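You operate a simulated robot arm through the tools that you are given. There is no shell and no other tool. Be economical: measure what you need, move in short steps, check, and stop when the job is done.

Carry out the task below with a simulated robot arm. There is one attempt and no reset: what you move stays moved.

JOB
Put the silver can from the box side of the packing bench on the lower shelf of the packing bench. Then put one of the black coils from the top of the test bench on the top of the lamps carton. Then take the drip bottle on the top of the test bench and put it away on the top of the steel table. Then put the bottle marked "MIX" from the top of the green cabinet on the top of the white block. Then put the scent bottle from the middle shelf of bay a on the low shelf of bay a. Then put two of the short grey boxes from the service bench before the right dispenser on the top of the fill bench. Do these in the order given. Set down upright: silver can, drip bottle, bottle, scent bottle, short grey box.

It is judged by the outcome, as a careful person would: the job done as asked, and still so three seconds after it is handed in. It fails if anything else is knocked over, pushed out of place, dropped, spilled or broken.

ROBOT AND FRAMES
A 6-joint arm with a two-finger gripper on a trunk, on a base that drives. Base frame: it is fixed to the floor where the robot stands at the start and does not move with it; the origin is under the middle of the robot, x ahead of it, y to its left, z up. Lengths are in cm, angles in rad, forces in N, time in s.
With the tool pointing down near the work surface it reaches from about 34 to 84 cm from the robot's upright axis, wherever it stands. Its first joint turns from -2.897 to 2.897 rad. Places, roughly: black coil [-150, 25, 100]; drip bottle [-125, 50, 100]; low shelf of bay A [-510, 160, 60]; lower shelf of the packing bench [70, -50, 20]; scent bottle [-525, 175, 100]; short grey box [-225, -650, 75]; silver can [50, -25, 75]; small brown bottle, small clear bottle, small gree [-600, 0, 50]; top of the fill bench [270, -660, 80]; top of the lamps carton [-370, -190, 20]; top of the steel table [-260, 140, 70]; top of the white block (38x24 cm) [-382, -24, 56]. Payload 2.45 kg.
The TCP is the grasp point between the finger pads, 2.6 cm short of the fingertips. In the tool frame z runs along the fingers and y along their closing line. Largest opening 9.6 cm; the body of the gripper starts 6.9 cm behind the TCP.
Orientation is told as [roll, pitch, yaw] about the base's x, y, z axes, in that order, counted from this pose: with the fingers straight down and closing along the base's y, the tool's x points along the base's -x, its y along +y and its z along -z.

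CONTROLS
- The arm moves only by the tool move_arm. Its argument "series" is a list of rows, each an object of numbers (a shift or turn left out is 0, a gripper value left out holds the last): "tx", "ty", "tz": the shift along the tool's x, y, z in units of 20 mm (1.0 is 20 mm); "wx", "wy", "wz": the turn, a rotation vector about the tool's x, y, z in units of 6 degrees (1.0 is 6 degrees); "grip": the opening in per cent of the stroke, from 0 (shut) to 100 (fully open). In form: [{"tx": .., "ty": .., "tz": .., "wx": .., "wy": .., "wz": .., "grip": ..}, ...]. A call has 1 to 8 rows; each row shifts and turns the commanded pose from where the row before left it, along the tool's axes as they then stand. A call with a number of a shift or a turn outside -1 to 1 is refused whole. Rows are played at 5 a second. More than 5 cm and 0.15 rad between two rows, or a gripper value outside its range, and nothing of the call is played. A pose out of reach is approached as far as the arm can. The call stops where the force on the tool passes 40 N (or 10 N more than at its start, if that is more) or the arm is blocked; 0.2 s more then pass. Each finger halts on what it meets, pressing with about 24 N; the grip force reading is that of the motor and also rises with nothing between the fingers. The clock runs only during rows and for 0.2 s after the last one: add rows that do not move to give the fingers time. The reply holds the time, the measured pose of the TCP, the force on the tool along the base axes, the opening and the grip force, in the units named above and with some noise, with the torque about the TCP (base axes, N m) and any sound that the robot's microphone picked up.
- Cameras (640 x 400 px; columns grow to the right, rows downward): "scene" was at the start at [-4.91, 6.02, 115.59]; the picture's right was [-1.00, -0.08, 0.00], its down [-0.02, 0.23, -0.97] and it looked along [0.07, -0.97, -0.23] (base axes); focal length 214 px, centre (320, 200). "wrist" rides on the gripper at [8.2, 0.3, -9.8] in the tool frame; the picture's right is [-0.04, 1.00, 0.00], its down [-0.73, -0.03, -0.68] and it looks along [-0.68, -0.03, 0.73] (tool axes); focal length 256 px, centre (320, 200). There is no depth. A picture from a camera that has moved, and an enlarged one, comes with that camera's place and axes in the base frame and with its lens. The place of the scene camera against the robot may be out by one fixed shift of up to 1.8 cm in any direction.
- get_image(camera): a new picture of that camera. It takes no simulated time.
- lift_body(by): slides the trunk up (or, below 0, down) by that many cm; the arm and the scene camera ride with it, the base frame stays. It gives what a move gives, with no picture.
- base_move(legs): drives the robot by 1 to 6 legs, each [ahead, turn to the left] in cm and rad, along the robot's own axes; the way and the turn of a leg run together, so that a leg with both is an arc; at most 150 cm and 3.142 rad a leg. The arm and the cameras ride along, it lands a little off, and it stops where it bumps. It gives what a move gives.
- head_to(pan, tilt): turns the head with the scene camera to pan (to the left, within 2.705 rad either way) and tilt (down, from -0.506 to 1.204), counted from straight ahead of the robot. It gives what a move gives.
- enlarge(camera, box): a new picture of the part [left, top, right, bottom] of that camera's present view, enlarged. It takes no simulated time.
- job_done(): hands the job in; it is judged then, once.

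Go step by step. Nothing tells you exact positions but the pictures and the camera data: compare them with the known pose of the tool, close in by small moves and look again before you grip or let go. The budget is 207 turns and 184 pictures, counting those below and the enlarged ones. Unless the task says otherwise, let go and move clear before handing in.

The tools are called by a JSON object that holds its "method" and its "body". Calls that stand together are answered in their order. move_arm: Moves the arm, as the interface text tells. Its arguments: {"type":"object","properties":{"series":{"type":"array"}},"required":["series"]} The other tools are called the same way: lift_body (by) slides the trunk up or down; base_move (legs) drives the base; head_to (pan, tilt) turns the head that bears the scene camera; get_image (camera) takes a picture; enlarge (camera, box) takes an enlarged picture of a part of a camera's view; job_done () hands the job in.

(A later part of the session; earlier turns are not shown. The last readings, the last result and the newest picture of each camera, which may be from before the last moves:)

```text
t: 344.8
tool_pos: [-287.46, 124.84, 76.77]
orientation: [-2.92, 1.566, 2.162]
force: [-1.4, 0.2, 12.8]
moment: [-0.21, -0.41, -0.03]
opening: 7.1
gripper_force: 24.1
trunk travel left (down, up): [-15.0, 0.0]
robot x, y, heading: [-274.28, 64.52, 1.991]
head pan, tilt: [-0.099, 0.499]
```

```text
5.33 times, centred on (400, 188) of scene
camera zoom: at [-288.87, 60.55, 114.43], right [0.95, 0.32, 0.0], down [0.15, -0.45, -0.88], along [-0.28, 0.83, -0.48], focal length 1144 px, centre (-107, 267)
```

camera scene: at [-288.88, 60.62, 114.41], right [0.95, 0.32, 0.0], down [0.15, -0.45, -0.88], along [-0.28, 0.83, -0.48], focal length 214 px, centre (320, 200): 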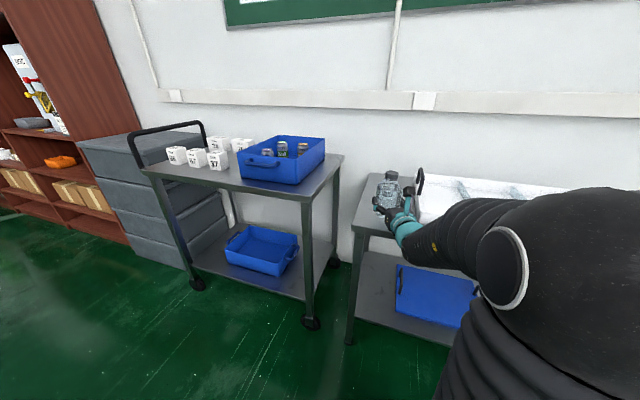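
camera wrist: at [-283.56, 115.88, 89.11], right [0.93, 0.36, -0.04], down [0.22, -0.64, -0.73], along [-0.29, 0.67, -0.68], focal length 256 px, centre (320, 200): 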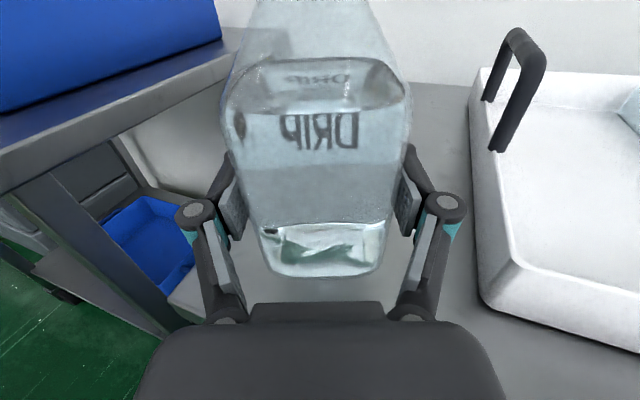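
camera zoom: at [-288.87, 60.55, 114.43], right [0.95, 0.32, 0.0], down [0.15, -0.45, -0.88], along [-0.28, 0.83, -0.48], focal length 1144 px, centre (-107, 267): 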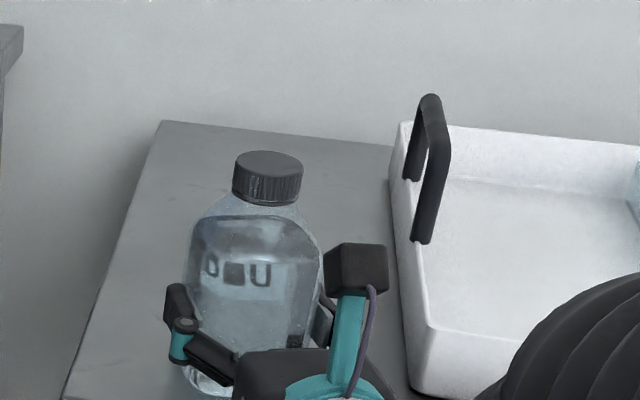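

Contact made. Open and withdraw straight back.

{"method": "move_arm", "body": {"series": [{"tx": 0.03}, {"grip": 85}, {"grip": 98}, {}, {"tz": -0.5}, {"tz": -1}, {"tz": -1}, {"tz": -1}]}}

{"method": "move_arm", "body": {"series": [{"tz": -1}, {"tz": -1}, {"tz": -1}]}}

{"method": "get_image", "body": {"camera": "wrist"}}

{"method": "enlarge", "body": {"camera": "scene", "box": [340, 150, 460, 225]}}

```text
t: 346.6
tool_pos: [-284.86, 118.35, 76.78]
orientation: [-2.086, 1.568, 2.999]
force: [0.5, -0.4, 0.4]
moment: [-0.03, 0.01, 0.01]
opening: 9.43
gripper_force: 0.1
trunk travel left (down, up): [-15.0, 0.0]
robot x, y, heading: [-274.66, 64.14, 1.989]
head pan, tilt: [-0.099, 0.499]
```

```text
t: 347.4
tool_pos: [-282.43, 116.01, 78.77]
orientation: [-1.954, 1.566, 3.13]
force: [0.1, -0.1, 0.4]
moment: [-0.01, 0.01, 0.0]
opening: 9.39
gripper_force: 0.1
out of reach, approached as far as the arm can: row 1, 2, 3
trunk travel left (down, up): [-15.0, 0.0]
robot x, y, heading: [-274.72, 64.35, 1.99]
head pan, tilt: [-0.099, 0.499]
```

```text
87 pictures are left
camera wrist: at [-278.54, 106.85, 86.77], right [0.93, 0.36, -0.04], down [0.22, -0.64, -0.73], along [-0.29, 0.67, -0.68], focal length 256 px, centre (320, 200)
```

wrist: 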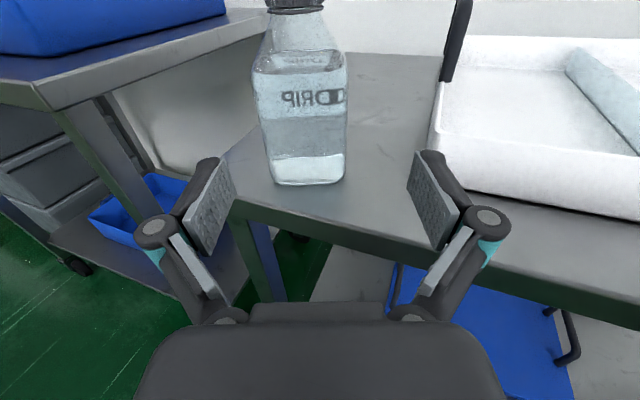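

```text
5.33 times, centred on (400, 188) of scene
camera zoom: at [-288.87, 60.61, 114.41], right [0.95, 0.32, 0.0], down [0.15, -0.45, -0.88], along [-0.28, 0.83, -0.48], focal length 1144 px, centre (-107, 267)
```

zoom: 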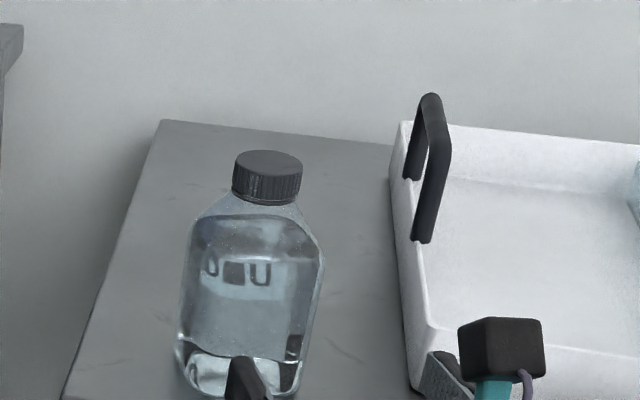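

Drip bottle stands on the steel table. Back out, tilt the tool back to 45°, retract, and head for the green cabinet.

{"method": "base_move", "body": {"legs": [[-30, 0]]}}

{"method": "move_arm", "body": {"series": [{"wy": -1}, {"wy": -1}, {"wy": -1}, {"wy": -1}, {"wy": -1}, {"wy": -1}, {"wy": -1}, {"wy": -0.5}]}}

{"method": "move_arm", "body": {"series": [{"tz": -1, "tx": -1}, {"tz": -1, "tx": -1}, {"tz": -1, "tx": -1}, {"tz": -1, "tx": -1}, {"tz": -1, "tx": 1}, {"tz": -1, "tx": 1}]}}

{"method": "base_move", "body": {"legs": [[0, 0.75], [28, 0], [0, 0.4]]}}

{"method": "head_to", "body": {"pan": 0.2, "tilt": 0.4}}

{"method": "get_image", "body": {"camera": "scene"}}

```text
t: 349.5
tool_pos: [-270.29, 88.67, 78.59]
orientation: [-1.924, 1.567, -3.125]
force: [0.0, -0.2, -0.6]
moment: [-0.03, 0.02, 0.04]
opening: 9.4
gripper_force: 0.0
trunk travel left (down, up): [-15.0, 0.0]
robot x, y, heading: [-262.22, 36.95, 1.994]
head pan, tilt: [-0.099, 0.499]
```

```text
t: 351.3
tool_pos: [-270.3, 88.92, 78.54]
orientation: [-0.004, 0.785, -1.202]
force: [0.7, 1.1, -0.1]
moment: [0.0, 0.01, -0.05]
opening: 9.42
gripper_force: 0.0
trunk travel left (down, up): [-15.0, 0.0]
robot x, y, heading: [-262.48, 36.87, 1.989]
head pan, tilt: [-0.099, 0.499]
```

```text
t: 352.9
tool_pos: [-269.45, 79.57, 81.62]
orientation: [-0.059, 0.722, -1.143]
force: [0.7, 0.2, -0.2]
moment: [-0.01, -0.01, 0.0]
opening: 9.41
gripper_force: 0.1
trunk travel left (down, up): [-15.0, 0.0]
robot x, y, heading: [-262.45, 37.14, 1.991]
head pan, tilt: [-0.099, 0.499]
stopped in row 6: the arm was blocked; the commanded pose is now the measured one
```

```text
t: 357.9
tool_pos: [-328.77, 58.44, 81.64]
orientation: [-0.059, 0.719, 0.011]
force: [0.0, -0.1, -0.7]
moment: [0.0, 0.01, -0.03]
opening: 9.4
gripper_force: 0.0
trunk travel left (down, up): [-15.0, 0.0]
robot x, y, heading: [-287.37, 48.03, -3.143]
head pan, tilt: [-0.099, 0.499]
```

```text
t: 358.8
tool_pos: [-328.8, 58.46, 81.65]
orientation: [-0.059, 0.72, 0.009]
force: [-0.4, 1.1, -0.2]
moment: [-0.01, 0.01, -0.03]
opening: 9.4
gripper_force: 0.0
trunk travel left (down, up): [-15.0, 0.0]
robot x, y, heading: [-286.99, 47.7, -3.139]
head pan, tilt: [0.201, 0.4]
```

```text
85 pictures are left
camera scene: at [-289.92, 29.78, 115.32], right [-0.2, 0.98, 0.0], down [0.38, 0.08, -0.92], along [-0.9, -0.18, -0.39], focal length 214 px, centre (320, 200)
```

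scene: 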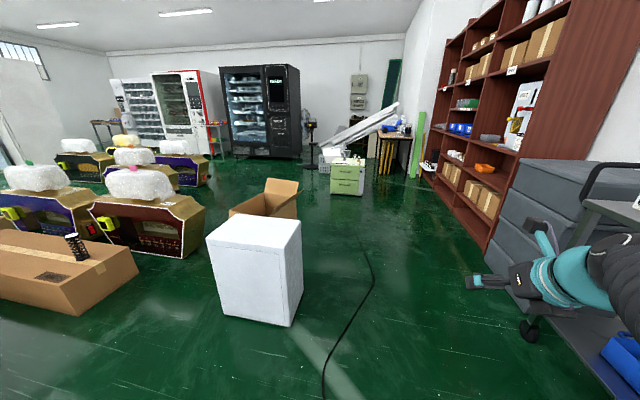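

Green cabinet is at about (-577,9). Drive past the white block toward it.

{"method": "base_move", "body": {"legs": [[112, 0], [0, 0.4], [108, 0], [0, -0.4]]}}

{"method": "head_to", "body": {"pan": 0.0, "tilt": 0.5}}

{"method": "get_image", "body": {"camera": "scene"}}

{"method": "enlarge", "body": {"camera": "scene", "box": [240, 120, 400, 220]}}

```text
t: 371.9
tool_pos: [-537.86, 14.48, 81.66]
orientation: [-0.059, 0.72, 0.031]
force: [-0.9, 0.0, -0.6]
moment: [-0.02, -0.01, -0.02]
opening: 9.44
gripper_force: 0.1
trunk travel left (down, up): [-15.0, 0.0]
robot x, y, heading: [-495.72, 4.95, -3.124]
head pan, tilt: [0.201, 0.4]
```

```text
t: 372.6
tool_pos: [-537.91, 14.38, 81.62]
orientation: [-0.059, 0.721, 0.035]
force: [0.2, 0.6, 0.7]
moment: [0.01, 0.0, -0.01]
opening: 9.41
gripper_force: 0.0
trunk travel left (down, up): [-15.0, 0.0]
robot x, y, heading: [-496.04, 5.0, -3.115]
head pan, tilt: [0.0, 0.499]
```

```text
84 pictures are left
camera scene: at [-498.32, -11.47, 114.41], right [-0.03, 1.0, 0.0], down [0.48, 0.01, -0.88], along [-0.88, -0.02, -0.48], focal length 214 px, centre (320, 200)
```

scene: 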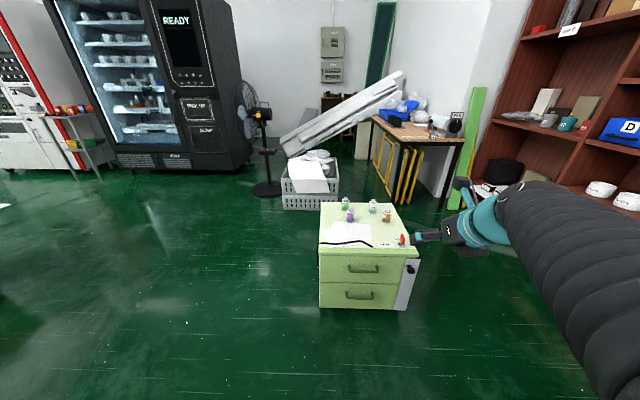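

```text
4.00 times, centred on (320, 170) of scene
camera zoom: at [-498.32, -11.47, 114.41], right [-0.03, 1.0, 0.0], down [0.48, 0.01, -0.88], along [-0.88, -0.02, -0.48], focal length 858 px, centre (320, 320)
```

zoom: 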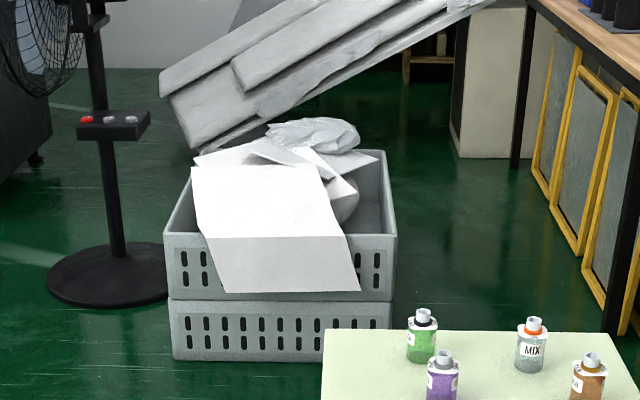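

The MIX bottle appears to be the clear one with the orange ring. Zoom to confirm labels.

{"method": "enlarge", "body": {"camera": "scene", "box": [320, 185, 416, 245]}}

{"method": "get_image", "body": {"camera": "wrist"}}

```text
6.67 times, centred on (368, 215) of scene
camera zoom: at [-498.32, -11.47, 114.41], right [-0.03, 1.0, 0.0], down [0.48, 0.01, -0.88], along [-0.88, -0.02, -0.48], focal length 1430 px, centre (0, 100)
```

zoom: 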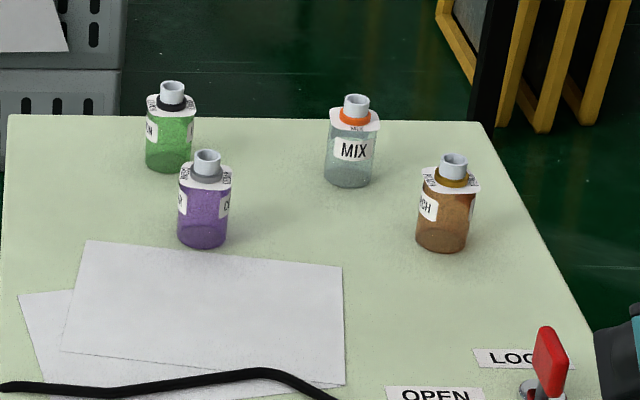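

```text
81 pictures are left
camera wrist: at [-537.53, 15.39, 94.4], right [-0.04, 1.0, -0.07], down [1.0, 0.04, 0.03], along [0.03, -0.07, -1.0], focal length 256 px, centre (320, 200)
```

wrist: 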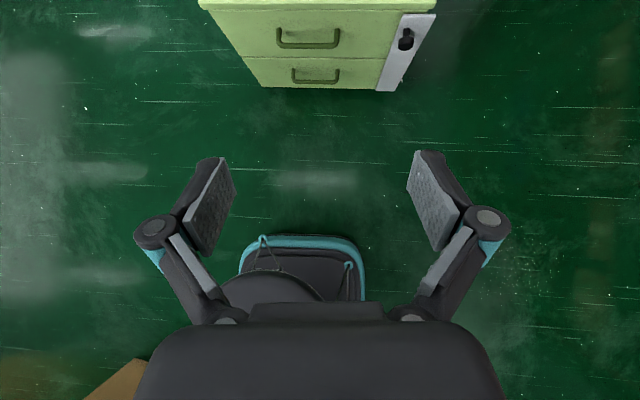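

MIX confirmed (clear, near (-599,15)). I'll set the tool vertical, move closer, and look down.

{"method": "move_arm", "body": {"series": [{"wy": -1}, {"wy": -1}, {"wy": -1}, {"wy": -1}, {"wy": -1}, {"wy": -1}, {"wy": -0.88}, {"wx": -0.56}]}}

{"method": "base_move", "body": {"legs": [[28, 0]]}}

{"method": "move_arm", "body": {"series": [{"tx": 1, "tz": 0.7, "grip": 75}, {"tx": 1, "tz": 0.7}, {"tx": 1, "tz": 0.7}, {"tx": 1, "tz": 0.6}, {"tx": 1}, {"tx": 1}, {"tx": 1}, {"tx": 1}]}}

{"method": "get_image", "body": {"camera": "wrist"}}

{"method": "get_image", "body": {"camera": "scene"}}

```text
t: 374.4
tool_pos: [-537.85, 14.52, 81.74]
orientation: [0.015, -0.002, 0.072]
force: [0.1, 0.5, -0.8]
moment: [0.02, 0.01, 0.03]
opening: 9.41
gripper_force: 0.0
trunk travel left (down, up): [-15.0, 0.0]
robot x, y, heading: [-496.16, 4.98, -3.115]
head pan, tilt: [0.0, 0.499]
```

```text
t: 376.4
tool_pos: [-566.26, 13.8, 81.73]
orientation: [0.014, 0.0, 0.072]
force: [0.5, -0.2, -0.4]
moment: [-0.03, 0.01, 0.01]
opening: 9.39
gripper_force: 0.0
trunk travel left (down, up): [-15.0, 0.0]
robot x, y, heading: [-524.48, 3.93, -3.119]
head pan, tilt: [0.0, 0.499]
```

```text
t: 378.2
tool_pos: [-582.22, 12.81, 76.27]
orientation: [0.014, -0.001, 0.071]
force: [0.1, -0.7, 0.2]
moment: [-0.01, -0.01, 0.03]
opening: 7.2
gripper_force: 0.0
trunk travel left (down, up): [-15.0, 0.0]
robot x, y, heading: [-524.3, 4.15, -3.12]
head pan, tilt: [0.0, 0.499]
```

```text
80 pictures are left
camera wrist: at [-590.28, 12.48, 86.13], right [-0.03, 1.0, 0.01], down [0.73, 0.01, 0.68], along [0.68, 0.03, -0.73], focal length 256 px, centre (320, 200)
```

wrist: 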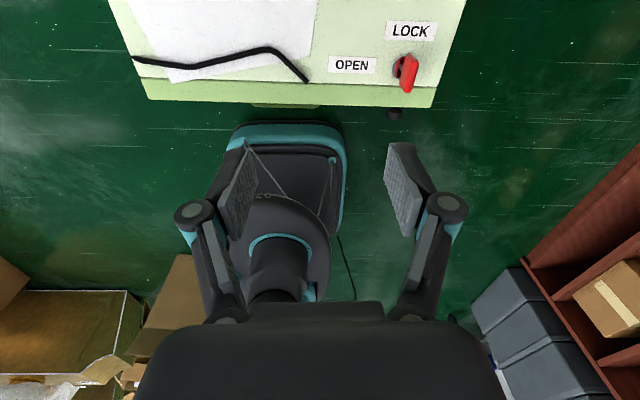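

```text
79 pictures are left
camera scene: at [-526.76, -12.18, 114.41], right [-0.02, 1.0, 0.0], down [0.48, 0.01, -0.88], along [-0.88, -0.02, -0.48], focal length 214 px, centre (320, 200)
```

scene: 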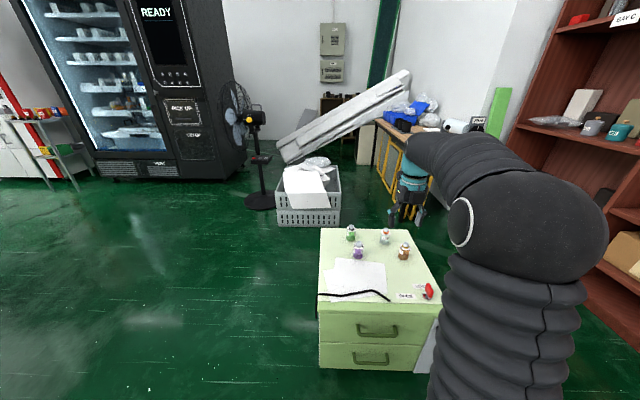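

Refined: cabinet top z≈46, MIX at ≈(-609,17). Drive 13 cm forward and position above it.

{"method": "base_move", "body": {"legs": [[13, 0]]}}

{"method": "move_arm", "body": {"series": [{"tx": 0.96, "ty": 0.42, "tz": 0.7}, {"tx": 0.96, "ty": 0.42, "tz": 0.7}, {"tx": 0.96, "ty": 0.42, "tz": 0.7}, {"tx": 0.96, "ty": 0.42, "tz": 0.7}, {"tx": 0.96, "ty": 0.42, "tz": 0.7}, {"tx": 0.96, "ty": 0.42, "tz": 0.7}, {"tx": 0.96, "ty": 0.42, "tz": 0.7}]}}

{"method": "get_image", "body": {"camera": "wrist"}}

{"method": "get_image", "body": {"camera": "scene"}}

```text
t: 379.5
tool_pos: [-595.16, 12.34, 76.25]
orientation: [0.014, 0.0, 0.074]
force: [-0.3, -0.5, 0.8]
moment: [0.01, -0.04, 0.02]
opening: 7.19
gripper_force: 0.1
trunk travel left (down, up): [-15.0, 0.0]
robot x, y, heading: [-537.52, 3.52, -3.115]
head pan, tilt: [0.0, 0.499]
```

```text
t: 381.1
tool_pos: [-609.12, 17.52, 66.61]
orientation: [0.015, 0.001, 0.073]
force: [1.6, -0.3, 0.2]
moment: [0.0, 0.01, -0.02]
opening: 7.17
gripper_force: 0.0
trunk travel left (down, up): [-15.0, 0.0]
robot x, y, heading: [-537.53, 3.91, -3.115]
head pan, tilt: [0.0, 0.499]
```

```text
78 pictures are left
camera wrist: at [-617.16, 17.07, 76.49], right [-0.03, 1.0, 0.01], down [0.74, 0.01, 0.68], along [0.68, 0.03, -0.74], focal length 256 px, centre (320, 200)
```

wrist: 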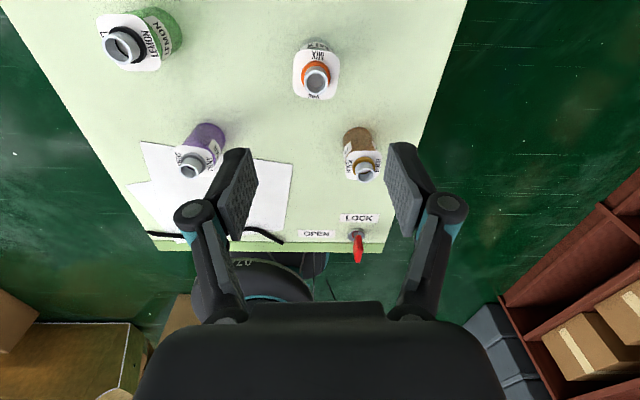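

```text
77 pictures are left
camera scene: at [-539.66, -12.52, 114.41], right [-0.03, 1.0, 0.0], down [0.48, 0.01, -0.88], along [-0.88, -0.02, -0.48], focal length 214 px, centre (320, 200)
```

scene: 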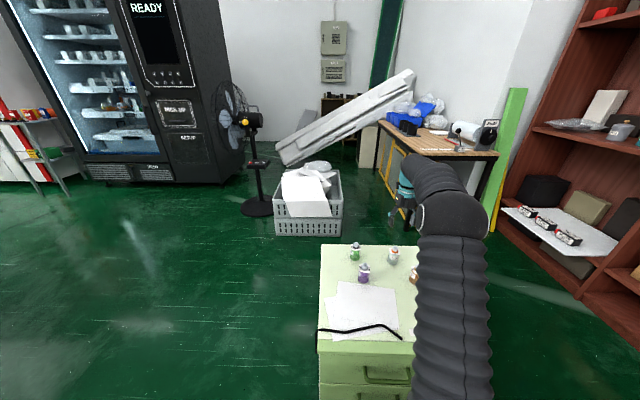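

MIX centered at about (-610,17.4). Descend around it.

{"method": "move_arm", "body": {"series": [{"tz": 1, "tx": 0.4}, {"tz": 1}, {"tz": 1}, {"tz": 1}, {"tz": 1}, {"tz": 1}]}}

{"method": "get_image", "body": {"camera": "wrist"}}

```text
t: 382.5
tool_pos: [-609.91, 17.42, 54.48]
orientation: [0.014, 0.002, 0.074]
force: [0.2, 0.1, -0.1]
moment: [-0.03, 0.0, 0.01]
opening: 7.22
gripper_force: 0.0
trunk travel left (down, up): [-15.0, 0.0]
robot x, y, heading: [-537.48, 3.98, -3.113]
head pan, tilt: [0.0, 0.499]
```

```text
76 pictures are left
camera wrist: at [-617.88, 17.12, 64.42], right [-0.03, 1.0, 0.01], down [0.74, 0.01, 0.68], along [0.68, 0.03, -0.74], focal length 256 px, centre (320, 200)
```

wrist: 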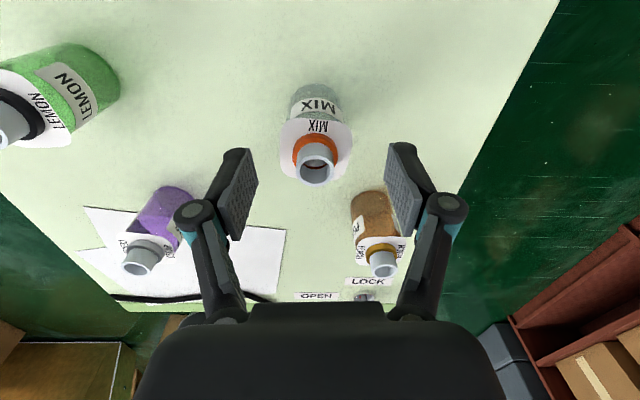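

Aligned. Final descent and grip.

{"method": "move_arm", "body": {"series": [{"tz": 0.8, "tx": 0.15}, {"tz": 0.8}, {"tz": 0.7}, {}, {"grip": 15}, {}, {}, {}]}}

{"method": "get_image", "body": {"camera": "wrist"}}

```text
t: 384.3
tool_pos: [-610.0, 17.57, 50.11]
orientation: [0.014, 0.002, 0.073]
force: [-0.6, -0.4, 2.0]
moment: [-0.02, 0.05, 0.01]
opening: 4.08
gripper_force: 23.5
trunk travel left (down, up): [-15.0, 0.0]
robot x, y, heading: [-537.26, 3.92, -3.114]
head pan, tilt: [0.0, 0.499]
```

```text
75 pictures are left
camera wrist: at [-618.1, 17.15, 59.93], right [-0.03, 1.0, 0.01], down [0.73, 0.01, 0.68], along [0.68, 0.03, -0.73], focal length 256 px, centre (320, 200)
```

wrist: 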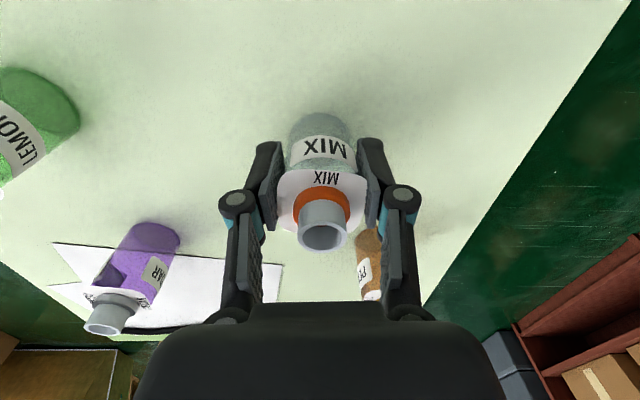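

MIX gripped (4.1 cm). Lift and carry it upright: back off, swing round and drive to the white block's +y side.

{"method": "move_arm", "body": {"series": [{"tz": -0.5}, {"tz": -1}, {"tz": -1}, {"tz": -1}, {"tz": -1}, {"tz": -1}, {"tz": -1}, {"tz": -1}]}}

{"method": "move_arm", "body": {"series": [{"tz": -1}, {"tz": -1}, {"tz": -1}, {"tz": -1}]}}

{"method": "get_image", "body": {"camera": "wrist"}}

{"method": "base_move", "body": {"legs": [[-42, 0], [0, -2.78], [134, 0], [0, -1.96]]}}

{"method": "get_image", "body": {"camera": "scene"}}

{"method": "get_image", "body": {"camera": "wrist"}}

```text
t: 386.1
tool_pos: [-609.94, 17.52, 64.99]
orientation: [0.013, -0.003, 0.074]
force: [0.3, 0.7, 0.0]
moment: [-0.02, -0.02, 0.01]
opening: 4.04
gripper_force: 24.0
trunk travel left (down, up): [-15.0, 0.0]
robot x, y, heading: [-537.58, 3.76, -3.11]
head pan, tilt: [0.0, 0.499]
```

```text
t: 387.1
tool_pos: [-610.04, 17.34, 73.0]
orientation: [0.014, 0.0, 0.073]
force: [-0.7, -0.4, -0.4]
moment: [0.0, -0.01, 0.0]
opening: 4.07
gripper_force: 23.9
trunk travel left (down, up): [-15.0, 0.0]
robot x, y, heading: [-537.58, 3.55, -3.117]
head pan, tilt: [0.0, 0.499]
```

```text
74 pictures are left
camera wrist: at [-618.13, 16.87, 82.81], right [-0.03, 1.0, 0.01], down [0.73, 0.01, 0.68], along [0.68, 0.03, -0.73], focal length 256 px, centre (320, 200)
```

wrist: 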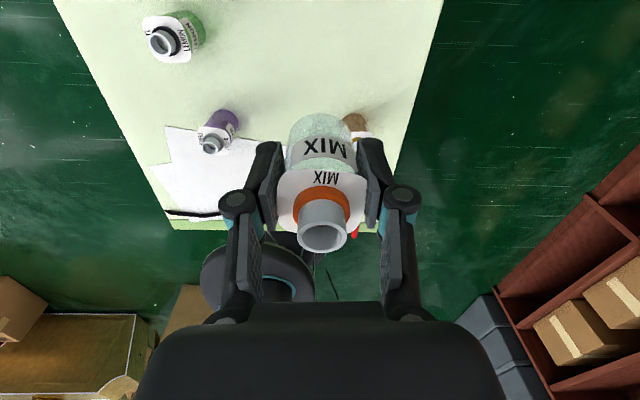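

```text
t: 407.3
tool_pos: [-383.25, -16.32, 72.85]
orientation: [0.015, 0.0, 1.632]
force: [-0.4, 0.5, -0.3]
moment: [-0.03, -0.04, 0.01]
opening: 4.02
gripper_force: 24.1
trunk travel left (down, up): [-15.0, 0.0]
robot x, y, heading: [-368.49, 56.49, -1.554]
head pan, tilt: [0.0, 0.499]
```

```text
73 pictures are left
camera scene: at [-352.53, 52.96, 114.41], right [-1.0, -0.01, 0.0], down [-0.01, 0.48, -0.88], along [0.01, -0.88, -0.48], focal length 214 px, centre (320, 200)
```

scene: 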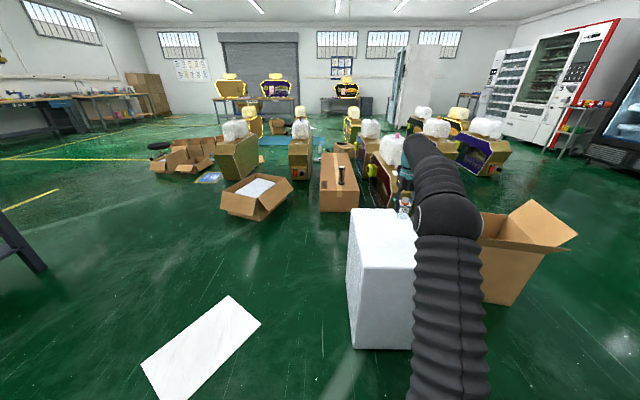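

```text
72 pictures are left
camera wrist: at [-382.79, -24.31, 82.82], right [-1.0, -0.02, 0.01], down [-0.01, 0.73, 0.68], along [-0.02, 0.68, -0.73], focal length 256 px, centre (320, 200)
```

wrist: 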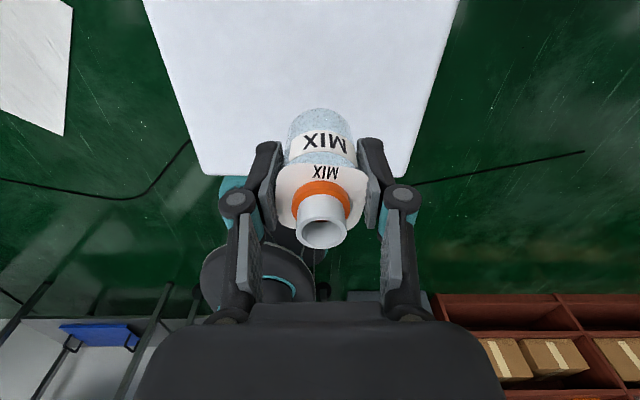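

Over the white block. Shift toward its middle and lower.

{"method": "move_arm", "body": {"series": [{"tz": 0.9, "tx": 0.6, "ty": -0.2}, {"tz": 0.9, "tx": 0.6, "ty": -0.2}, {"tz": 0.9, "tx": 0.6, "ty": -0.2}, {"tz": 0.9, "tx": 0.6, "ty": -0.2}, {"tz": 0.9}, {"tz": 0.6}]}}

{"method": "get_image", "body": {"camera": "wrist"}}

{"method": "move_arm", "body": {"series": [{"tz": 0.2}, {}]}}

{"method": "move_arm", "body": {"series": [{"tz": 0.2}, {}]}}

```text
t: 408.7
tool_pos: [-381.4, -20.83, 62.66]
orientation: [0.015, 0.0, 1.631]
force: [0.0, -0.7, -0.4]
moment: [0.02, -0.02, 0.0]
opening: 4.03
gripper_force: 23.9
trunk travel left (down, up): [-15.0, 0.0]
robot x, y, heading: [-368.98, 56.19, -1.562]
head pan, tilt: [0.0, 0.499]
```

```text
71 pictures are left
camera wrist: at [-381.07, -28.96, 72.44], right [-1.0, -0.02, 0.01], down [-0.01, 0.73, 0.68], along [-0.02, 0.68, -0.73], focal length 256 px, centre (320, 200)
```

wrist: 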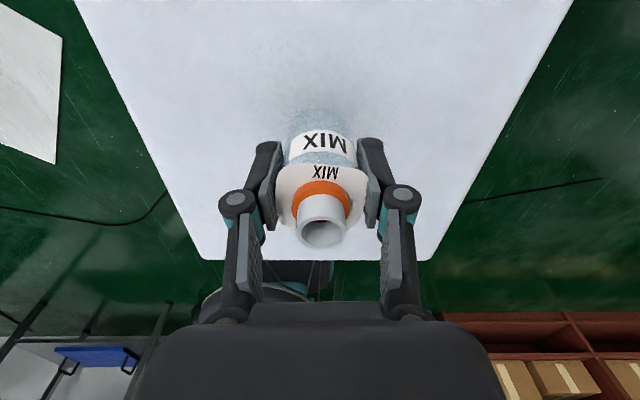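

```text
t: 409.3
tool_pos: [-381.31, -20.91, 62.34]
orientation: [0.013, 0.0, 1.631]
force: [-0.2, 0.7, -1.1]
moment: [0.0, -0.03, -0.01]
opening: 4.05
gripper_force: 23.7
trunk travel left (down, up): [-15.0, 0.0]
robot x, y, heading: [-368.94, 56.34, -1.555]
head pan, tilt: [0.0, 0.499]
```

```text
t: 409.9
tool_pos: [-381.46, -20.81, 61.98]
orientation: [0.014, -0.001, 1.631]
force: [-0.2, 0.0, -0.3]
moment: [0.0, -0.01, 0.03]
opening: 4.04
gripper_force: 24.2
trunk travel left (down, up): [-15.0, 0.0]
robot x, y, heading: [-368.56, 56.75, -1.555]
head pan, tilt: [0.0, 0.499]
```

Close; feel for contact.

{"method": "move_arm", "body": {"series": [{"tz": 0.3}, {"tz": 0.2}, {}]}}

{"method": "move_arm", "body": {"series": [{"tz": 0.2}, {}]}}

{"method": "move_arm", "body": {"series": [{"tz": 0.2}, {}]}}

{"method": "get_image", "body": {"camera": "wrist"}}

```text
t: 410.7
tool_pos: [-381.33, -20.78, 60.79]
orientation: [0.015, 0.0, 1.631]
force: [0.3, 0.0, 0.0]
moment: [0.0, -0.04, 0.01]
opening: 4.08
gripper_force: 24.1
trunk travel left (down, up): [-15.0, 0.0]
robot x, y, heading: [-369.06, 56.38, -1.558]
head pan, tilt: [0.0, 0.499]
```

```text
t: 411.3
tool_pos: [-381.4, -20.81, 60.5]
orientation: [0.014, 0.0, 1.631]
force: [-0.1, 0.0, -0.7]
moment: [0.05, 0.0, 0.0]
opening: 4.04
gripper_force: 23.8
trunk travel left (down, up): [-15.0, 0.0]
robot x, y, heading: [-368.41, 56.04, -1.556]
head pan, tilt: [0.0, 0.499]
```

```text
t: 411.9
tool_pos: [-381.29, -20.74, 60.21]
orientation: [0.015, 0.0, 1.632]
force: [-0.1, 0.6, 0.9]
moment: [0.01, -0.05, 0.03]
opening: 4.05
gripper_force: 23.9
trunk travel left (down, up): [-15.0, 0.0]
robot x, y, heading: [-368.79, 56.54, -1.554]
head pan, tilt: [0.0, 0.499]
```

```text
70 pictures are left
camera wrist: at [-381.03, -28.94, 69.94], right [-1.0, -0.02, 0.01], down [-0.01, 0.73, 0.68], along [-0.02, 0.68, -0.73], focal length 256 px, centre (320, 200)
```

wrist: 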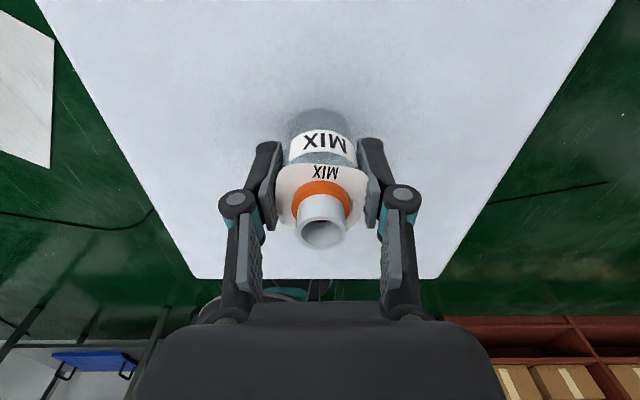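

{"method": "move_arm", "body": {"series": [{"tz": 0.15}, {}]}}

{"method": "move_arm", "body": {"series": [{"tz": 0.15}, {}]}}

{"method": "move_arm", "body": {"series": [{"tz": 0.15}, {}]}}

```text
t: 412.5
tool_pos: [-381.46, -20.86, 60.05]
orientation: [0.015, 0.004, 1.632]
force: [-0.2, 2.5, 19.4]
moment: [0.25, -0.06, 0.04]
opening: 4.07
gripper_force: 24.3
trunk travel left (down, up): [-15.0, 0.0]
robot x, y, heading: [-368.51, 56.72, -1.555]
head pan, tilt: [0.0, 0.499]
```

```text
t: 413.1
tool_pos: [-381.5, -20.85, 59.66]
orientation: [0.016, 0.005, 1.632]
force: [-1.1, -1.1, 19.0]
moment: [-0.04, -0.04, -0.01]
opening: 4.07
gripper_force: 23.8
trunk travel left (down, up): [-15.0, 0.0]
robot x, y, heading: [-368.77, 56.38, -1.557]
head pan, tilt: [0.0, 0.499]
```

```text
t: 413.7
tool_pos: [-381.34, -20.99, 59.16]
orientation: [0.014, 0.002, 1.632]
force: [0.9, 0.1, 18.6]
moment: [0.02, -0.05, -0.02]
opening: 4.04
gripper_force: 23.8
trunk travel left (down, up): [-15.0, 0.0]
robot x, y, heading: [-368.75, 56.57, -1.554]
head pan, tilt: [0.0, 0.499]
```

Standing firmly on the block. Release and rise.

{"method": "move_arm", "body": {"series": [{"tz": -0.05}, {"grip": 55}, {"grip": 75}, {}, {"tz": -0.5}, {"tz": -1}, {"tz": -1}, {"tz": -1}]}}

{"method": "move_arm", "body": {"series": [{"tz": -1}, {"tz": -1}, {"tz": -1}, {"tz": -1}, {"tz": -1}]}}

{"method": "get_image", "body": {"camera": "wrist"}}

```text
t: 415.5
tool_pos: [-381.35, -20.83, 66.46]
orientation: [0.014, 0.001, 1.633]
force: [-0.1, 0.3, 0.1]
moment: [0.0, 0.0, -0.02]
opening: 7.2
gripper_force: 0.1
trunk travel left (down, up): [-15.0, 0.0]
robot x, y, heading: [-368.8, 56.64, -1.553]
head pan, tilt: [0.0, 0.499]
```

```text
t: 416.7
tool_pos: [-380.9, -20.33, 75.99]
orientation: [0.014, -0.001, 1.632]
force: [-0.4, -0.6, -0.1]
moment: [0.04, -0.02, 0.0]
opening: 7.23
gripper_force: 0.1
out of reach, approached as far as the arm can: row 5
trunk travel left (down, up): [-15.0, 0.0]
robot x, y, heading: [-368.89, 56.31, -1.556]
head pan, tilt: [0.0, 0.499]
```

```text
69 pictures are left
camera wrist: at [-380.56, -28.27, 85.96], right [-1.0, -0.02, 0.01], down [-0.01, 0.73, 0.68], along [-0.02, 0.68, -0.73], focal length 256 px, centre (320, 200)
```

wrist: 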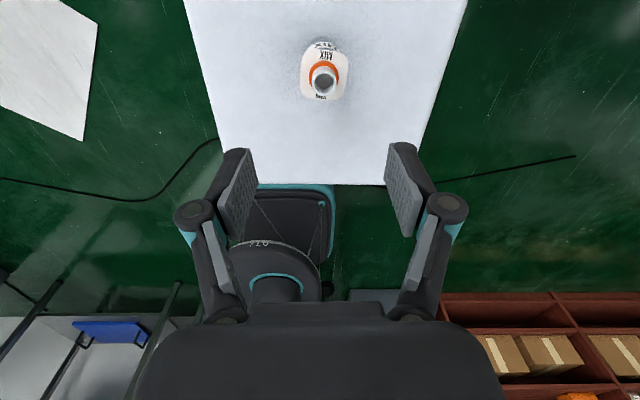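

MIX stands on the block. Now look at the shelf bays.

{"method": "head_to", "body": {"pan": -2.3, "tilt": 0.15}}

{"method": "get_image", "body": {"camera": "scene"}}

{"method": "enlarge", "body": {"camera": "scene", "box": [240, 80, 480, 230]}}

```text
t: 418.8
tool_pos: [-380.9, -20.1, 76.06]
orientation: [0.014, 0.002, 1.633]
force: [0.4, -0.1, -0.4]
moment: [0.0, 0.0, 0.0]
opening: 7.2
gripper_force: 0.1
trunk travel left (down, up): [-15.0, 0.0]
robot x, y, heading: [-368.64, 56.16, -1.552]
head pan, tilt: [-2.3, 0.15]
```

```text
68 pictures are left
camera scene: at [-359.67, 68.13, 117.65], right [0.66, 0.76, 0.0], down [0.11, -0.1, -0.99], along [-0.75, 0.65, -0.15], focal length 214 px, centre (320, 200)
```

scene: 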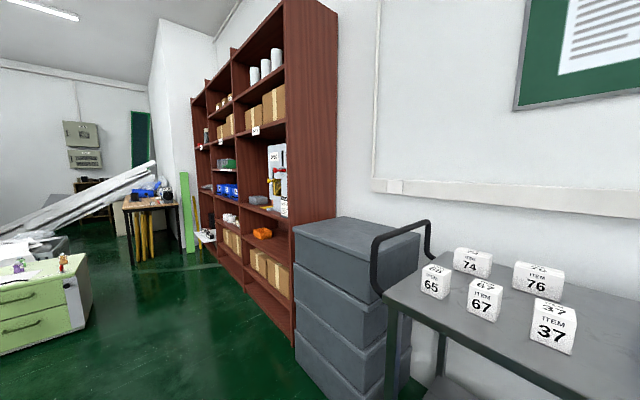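

```text
2.67 times, centred on (360, 155) of scene
camera zoom: at [-359.67, 68.13, 117.65], right [0.66, 0.76, 0.0], down [0.11, -0.1, -0.99], along [-0.75, 0.65, -0.15], focal length 572 px, centre (213, 320)
```

zoom: 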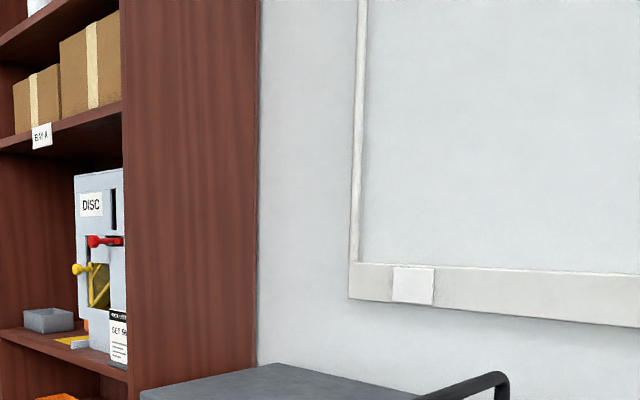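

Bay A is the nearest bay. Retract, pitch the tool horizontal, and drive to face it.

{"method": "move_arm", "body": {"series": [{"tx": -1}, {"tx": -1}, {"tx": -1}, {"tx": -1}, {"tx": -1}, {"tx": -1}, {"tx": -1}, {"tx": -1}]}}

{"method": "base_move", "body": {"legs": [[0, -1.59], [138, 0]]}}

{"method": "move_arm", "body": {"series": [{"wy": 1}, {"wy": 1}, {"wy": 1}, {"wy": 1}, {"wy": 1}, {"wy": 1}, {"wy": 1}, {"wy": 1}]}}

{"method": "move_arm", "body": {"series": [{"wy": 1}, {"wy": 1}, {"wy": 1}, {"wy": 1}, {"wy": 1}, {"wy": 1}, {"wy": 1}]}}

{"method": "head_to", "body": {"pan": -1.5, "tilt": 0.2}}

{"method": "get_image", "body": {"camera": "scene"}}

```text
t: 420.6
tool_pos: [-382.31, -6.06, 76.26]
orientation: [0.013, -0.001, 1.633]
force: [0.7, -0.5, -0.7]
moment: [0.04, 0.02, -0.01]
opening: 7.18
gripper_force: 0.0
out of reach, approached as far as the arm can: row 1
trunk travel left (down, up): [-15.0, 0.0]
robot x, y, heading: [-368.46, 56.44, -1.553]
head pan, tilt: [-2.3, 0.15]
```

```text
t: 431.4
tool_pos: [-568.66, 68.75, 76.28]
orientation: [0.015, -0.001, 0.066]
force: [-0.5, -0.2, -0.1]
moment: [0.04, 0.0, 0.01]
opening: 7.17
gripper_force: 0.0
trunk travel left (down, up): [-15.0, 0.0]
robot x, y, heading: [-506.07, 55.46, -3.117]
head pan, tilt: [-2.3, 0.15]
```

```text
t: 433.2
tool_pos: [-568.6, 68.8, 76.25]
orientation: [0.022, 0.839, 0.082]
force: [-0.5, -0.7, 0.5]
moment: [0.01, -0.02, 0.0]
opening: 7.23
gripper_force: 0.1
trunk travel left (down, up): [-15.0, 0.0]
robot x, y, heading: [-506.28, 55.79, -3.118]
head pan, tilt: [-2.3, 0.15]
```

```text
t: 434.8
tool_pos: [-568.73, 68.75, 76.3]
orientation: [1.69, 1.556, 1.757]
force: [0.6, 0.1, 0.6]
moment: [0.05, 0.04, -0.01]
opening: 7.21
gripper_force: 0.1
trunk travel left (down, up): [-15.0, 0.0]
robot x, y, heading: [-506.43, 55.6, -3.118]
head pan, tilt: [-2.3, 0.15]
```

```text
t: 435.9
tool_pos: [-568.63, 68.88, 76.34]
orientation: [1.55, 1.555, 1.616]
force: [0.4, 0.4, -0.4]
moment: [0.03, -0.02, 0.07]
opening: 7.23
gripper_force: 0.0
trunk travel left (down, up): [-15.0, 0.0]
robot x, y, heading: [-506.13, 55.9, -3.118]
head pan, tilt: [-1.499, 0.201]
```

```text
66 pictures are left
camera scene: at [-500.36, 48.81, 117.18], right [1.0, 0.09, 0.0], down [0.02, -0.2, -0.98], along [-0.09, 0.98, -0.2], focal length 214 px, centre (320, 200)
```

scene: 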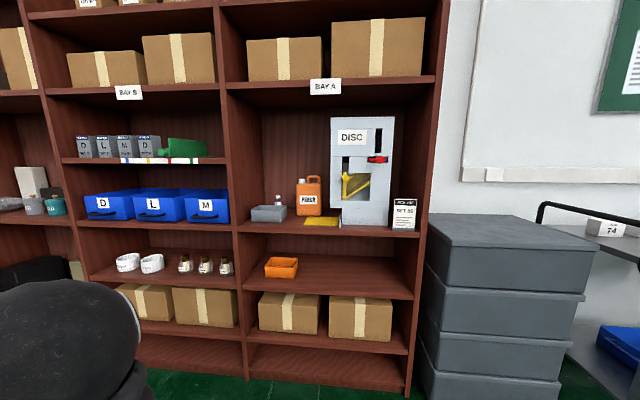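

Zoom on bay A's middle shelf.

{"method": "enlarge", "body": {"camera": "scene", "box": [230, 100, 430, 225]}}

{"method": "enlarge", "body": {"camera": "scene", "box": [230, 220, 430, 345]}}

```text
3.20 times, centred on (330, 162) of scene
camera zoom: at [-500.36, 48.81, 117.18], right [1.0, 0.09, 0.0], down [0.02, -0.2, -0.98], along [-0.09, 0.98, -0.2], focal length 686 px, centre (288, 320)
```

zoom: 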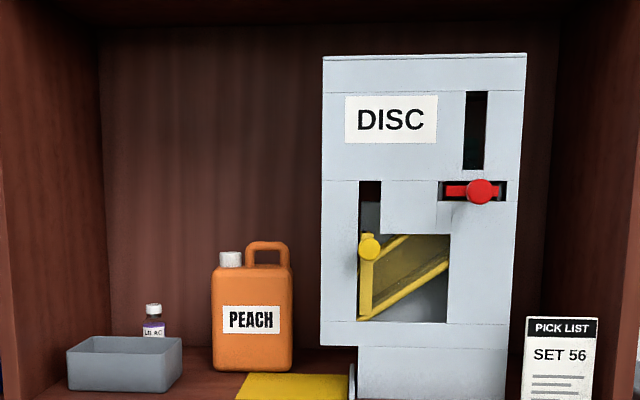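

```text
3.20 times, centred on (330, 282) of scene
camera zoom: at [-500.36, 48.81, 117.18], right [1.0, 0.09, 0.0], down [0.02, -0.2, -0.98], along [-0.09, 0.98, -0.2], focal length 686 px, centre (288, -64)
```

zoom: 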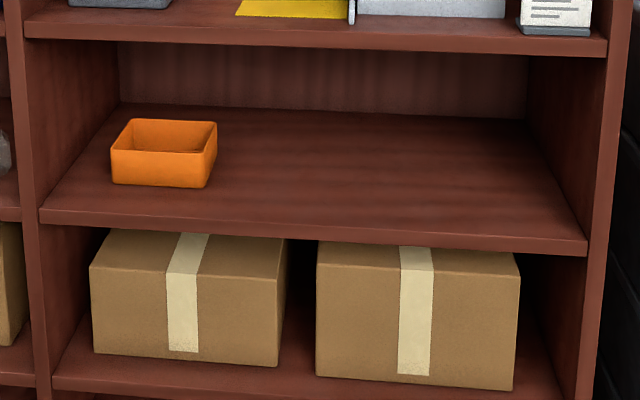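

The small LILAC scent bottle stands behind the grey bin (≈(-538,174), base z≈86). I'll tilt to 45°, raise above the bin, and face it.

{"method": "move_arm", "body": {"series": [{"wy": -1}, {"wy": -1}, {"wy": -1}, {"wy": -1}, {"wy": -1}, {"wy": -1}, {"wy": -1}, {"wy": -0.35}]}}

{"method": "move_arm", "body": {"series": [{"tx": 1, "tz": -1}, {"tx": 1, "tz": -1}, {"tx": 1, "tz": -1}, {"tx": 1, "tz": -1}, {"tx": 1, "tz": -1}, {"tx": 1, "tz": -1}, {"tx": 1, "tz": -1}, {"tx": 1, "tz": -1}]}}

{"method": "base_move", "body": {"legs": [[45, 0], [0, -1.59], [12, 0]]}}

{"method": "head_to", "body": {"pan": 0.0, "tilt": 0.3}}

{"method": "get_image", "body": {"camera": "scene"}}

{"method": "get_image", "body": {"camera": "wrist"}}

```text
t: 437.7
tool_pos: [-568.78, 68.8, 76.31]
orientation: [0.02, 0.803, 0.081]
force: [0.1, 0.0, -0.3]
moment: [0.04, 0.01, -0.03]
opening: 7.18
gripper_force: 0.0
trunk travel left (down, up): [-15.0, 0.0]
robot x, y, heading: [-506.09, 56.0, -3.118]
head pan, tilt: [-1.499, 0.201]
```

```text
t: 439.5
tool_pos: [-568.26, 68.35, 99.0]
orientation: [0.023, 0.802, 0.082]
force: [0.1, 0.7, -0.9]
moment: [0.0, -0.01, 0.02]
opening: 7.18
gripper_force: 0.0
trunk travel left (down, up): [-15.0, 0.0]
robot x, y, heading: [-505.79, 55.62, -3.12]
head pan, tilt: [-1.499, 0.201]
```

```text
t: 446.1
tool_pos: [-537.36, 116.48, 98.95]
orientation: [0.021, 0.803, -1.512]
force: [0.2, -0.6, -0.3]
moment: [-0.03, -0.01, 0.01]
opening: 7.2
gripper_force: 0.0
trunk travel left (down, up): [-15.0, 0.0]
robot x, y, heading: [-551.36, 54.37, 1.575]
head pan, tilt: [-1.499, 0.201]
stopped in leg 2: the robot was blocked; the commanded pose is now the measured one
```

```text
t: 447.7
tool_pos: [-537.28, 116.35, 98.85]
orientation: [0.02, 0.801, -1.512]
force: [-0.4, 0.2, 0.3]
moment: [0.02, -0.01, -0.01]
opening: 7.22
gripper_force: 0.1
trunk travel left (down, up): [-15.0, 0.0]
robot x, y, heading: [-551.46, 54.45, 1.575]
head pan, tilt: [0.0, 0.3]
```

```text
63 pictures are left
camera scene: at [-566.67, 57.54, 116.25], right [1.0, 0.0, 0.0], down [0.0, -0.3, -0.96], along [0.0, 0.96, -0.3], focal length 214 px, centre (320, 200)
```

scene: 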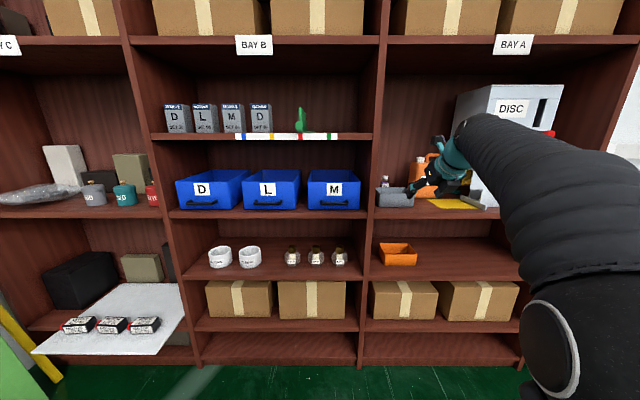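

```text
62 pictures are left
camera wrist: at [-536.98, 114.96, 111.69], right [1.0, 0.02, -0.01], down [0.02, -1.0, -0.06], along [-0.02, 0.05, -1.0], focal length 256 px, centre (320, 200)
```

wrist: 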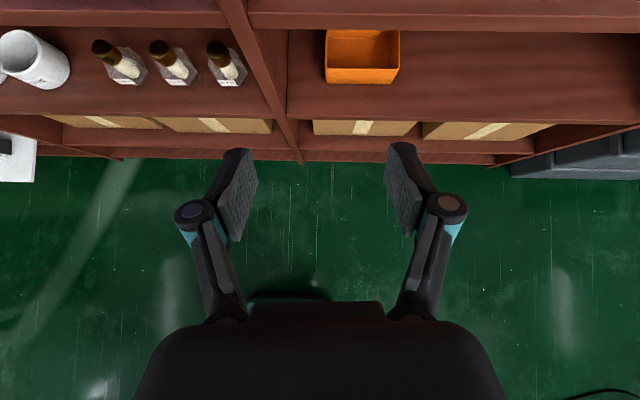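

LILAC triangulates to ≈(-534.6,163); middle shelf top ≈88, front edge y≈135. Raise a bit, drive 22 cm in, and look.

{"method": "move_arm", "body": {"series": [{"tx": 1, "tz": -1, "ty": 0.6}, {"tx": 0.8, "tz": -0.8, "ty": 0.6}]}}

{"method": "base_move", "body": {"legs": [[22, 0]]}}

{"method": "get_image", "body": {"camera": "wrist"}}

{"method": "get_image", "body": {"camera": "scene"}}

```text
t: 448.3
tool_pos: [-534.84, 116.22, 104.17]
orientation: [0.02, 0.8, -1.509]
force: [0.5, -0.3, 0.0]
moment: [0.0, 0.0, -0.04]
opening: 7.19
gripper_force: 0.0
trunk travel left (down, up): [-15.0, 0.0]
robot x, y, heading: [-551.51, 54.7, 1.567]
head pan, tilt: [0.0, 0.3]
```

```text
t: 450.0
tool_pos: [-534.72, 138.28, 104.1]
orientation: [0.021, 0.801, -1.515]
force: [-0.1, -0.2, -0.6]
moment: [-0.01, 0.0, -0.05]
opening: 7.19
gripper_force: 0.0
trunk travel left (down, up): [-15.0, 0.0]
robot x, y, heading: [-551.14, 76.81, 1.567]
head pan, tilt: [0.0, 0.3]
```

```text
61 pictures are left
camera wrist: at [-534.41, 136.92, 116.92], right [1.0, 0.02, -0.01], down [0.01, -1.0, -0.06], along [-0.02, 0.05, -1.0], focal length 256 px, centre (320, 200)
```

wrist: 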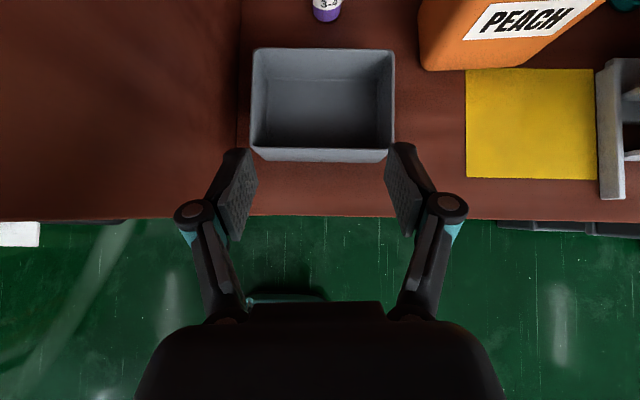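

```text
60 pictures are left
camera scene: at [-566.63, 79.55, 116.25], right [1.0, 0.0, 0.0], down [0.0, -0.3, -0.96], along [0.0, 0.96, -0.3], focal length 214 px, centre (320, 200)
```

scene: 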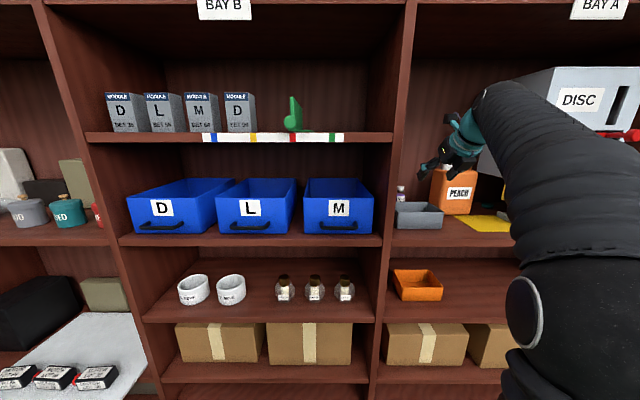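

Bottle center ≈(-534.2,161.2). Move over the bin and down the 45° line part way.

{"method": "move_arm", "body": {"series": [{"tx": 0.97, "tz": 0.97, "ty": 0.2, "grip": 66}, {"tx": 0.97, "tz": 0.97, "ty": 0.2}, {"tx": 0.97, "tz": 0.97, "ty": 0.2}, {"tx": 0.97, "tz": 0.97, "ty": 0.2}, {"tz": 1}, {"tz": 1}, {"tz": 1}]}}

{"method": "get_image", "body": {"camera": "wrist"}}

{"method": "enlarge", "body": {"camera": "scene", "box": [380, 100, 540, 200]}}

```text
t: 451.6
tool_pos: [-533.5, 153.68, 100.33]
orientation: [0.022, 0.802, -1.513]
force: [-0.1, 0.4, 0.5]
moment: [0.0, -0.03, 0.0]
opening: 6.35
gripper_force: 0.0
trunk travel left (down, up): [-15.0, 0.0]
robot x, y, heading: [-551.42, 76.61, 1.574]
head pan, tilt: [0.0, 0.3]
```

```text
59 pictures are left
camera wrist: at [-533.35, 152.26, 112.95], right [1.0, 0.02, -0.01], down [0.01, -1.0, -0.06], along [-0.02, 0.06, -1.0], focal length 256 px, centre (320, 200)
```

wrist: 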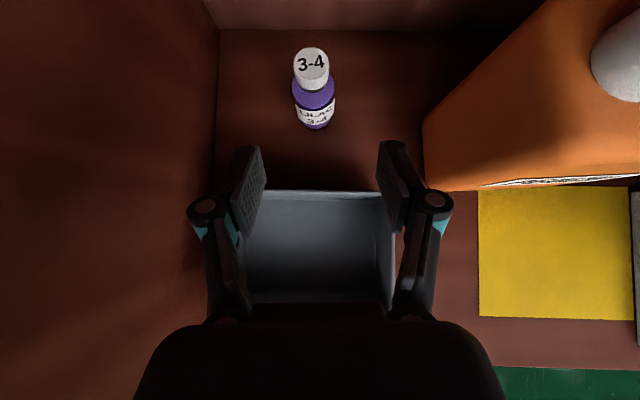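

```text
4.00 times, centred on (460, 150) of scene
camera zoom: at [-566.63, 79.54, 116.25], right [1.0, 0.0, 0.0], down [0.0, -0.3, -0.96], along [0.0, 0.96, -0.3], focal length 858 px, centre (-240, 400)
```

zoom: 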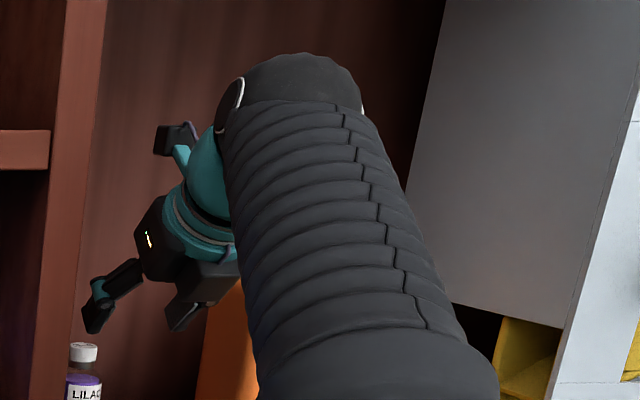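

Aligned: bottle ≈(-534.4,162.3). Go down the line.

{"method": "move_arm", "body": {"series": [{"tz": 0.96, "ty": -0.1}, {"tz": 0.96, "ty": -0.1}, {"tz": 0.96}, {"tz": 0.96}, {"tz": 0.96}, {"tz": 0.96}]}}

{"method": "get_image", "body": {"camera": "wrist"}}

```text
t: 453.0
tool_pos: [-534.45, 161.94, 92.12]
orientation: [0.022, 0.8, -1.511]
force: [-0.4, -0.5, 0.5]
moment: [-0.01, -0.01, -0.01]
opening: 6.33
gripper_force: 0.0
trunk travel left (down, up): [-15.0, 0.0]
robot x, y, heading: [-551.41, 76.44, 1.568]
head pan, tilt: [0.0, 0.3]
```

```text
57 pictures are left
camera wrist: at [-534.12, 160.58, 104.87], right [1.0, 0.02, -0.01], down [0.01, -1.0, -0.06], along [-0.01, 0.06, -1.0], focal length 256 px, centre (320, 200)
```

wrist: 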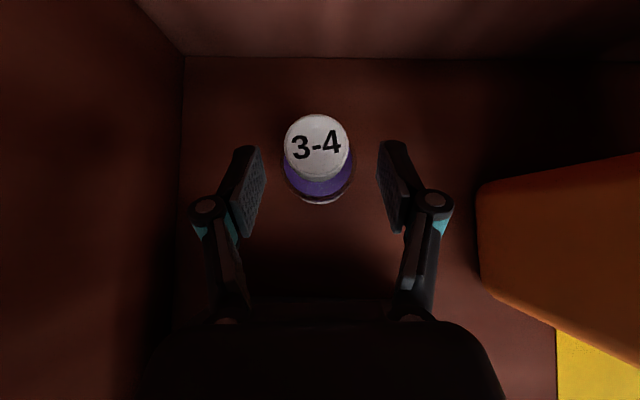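

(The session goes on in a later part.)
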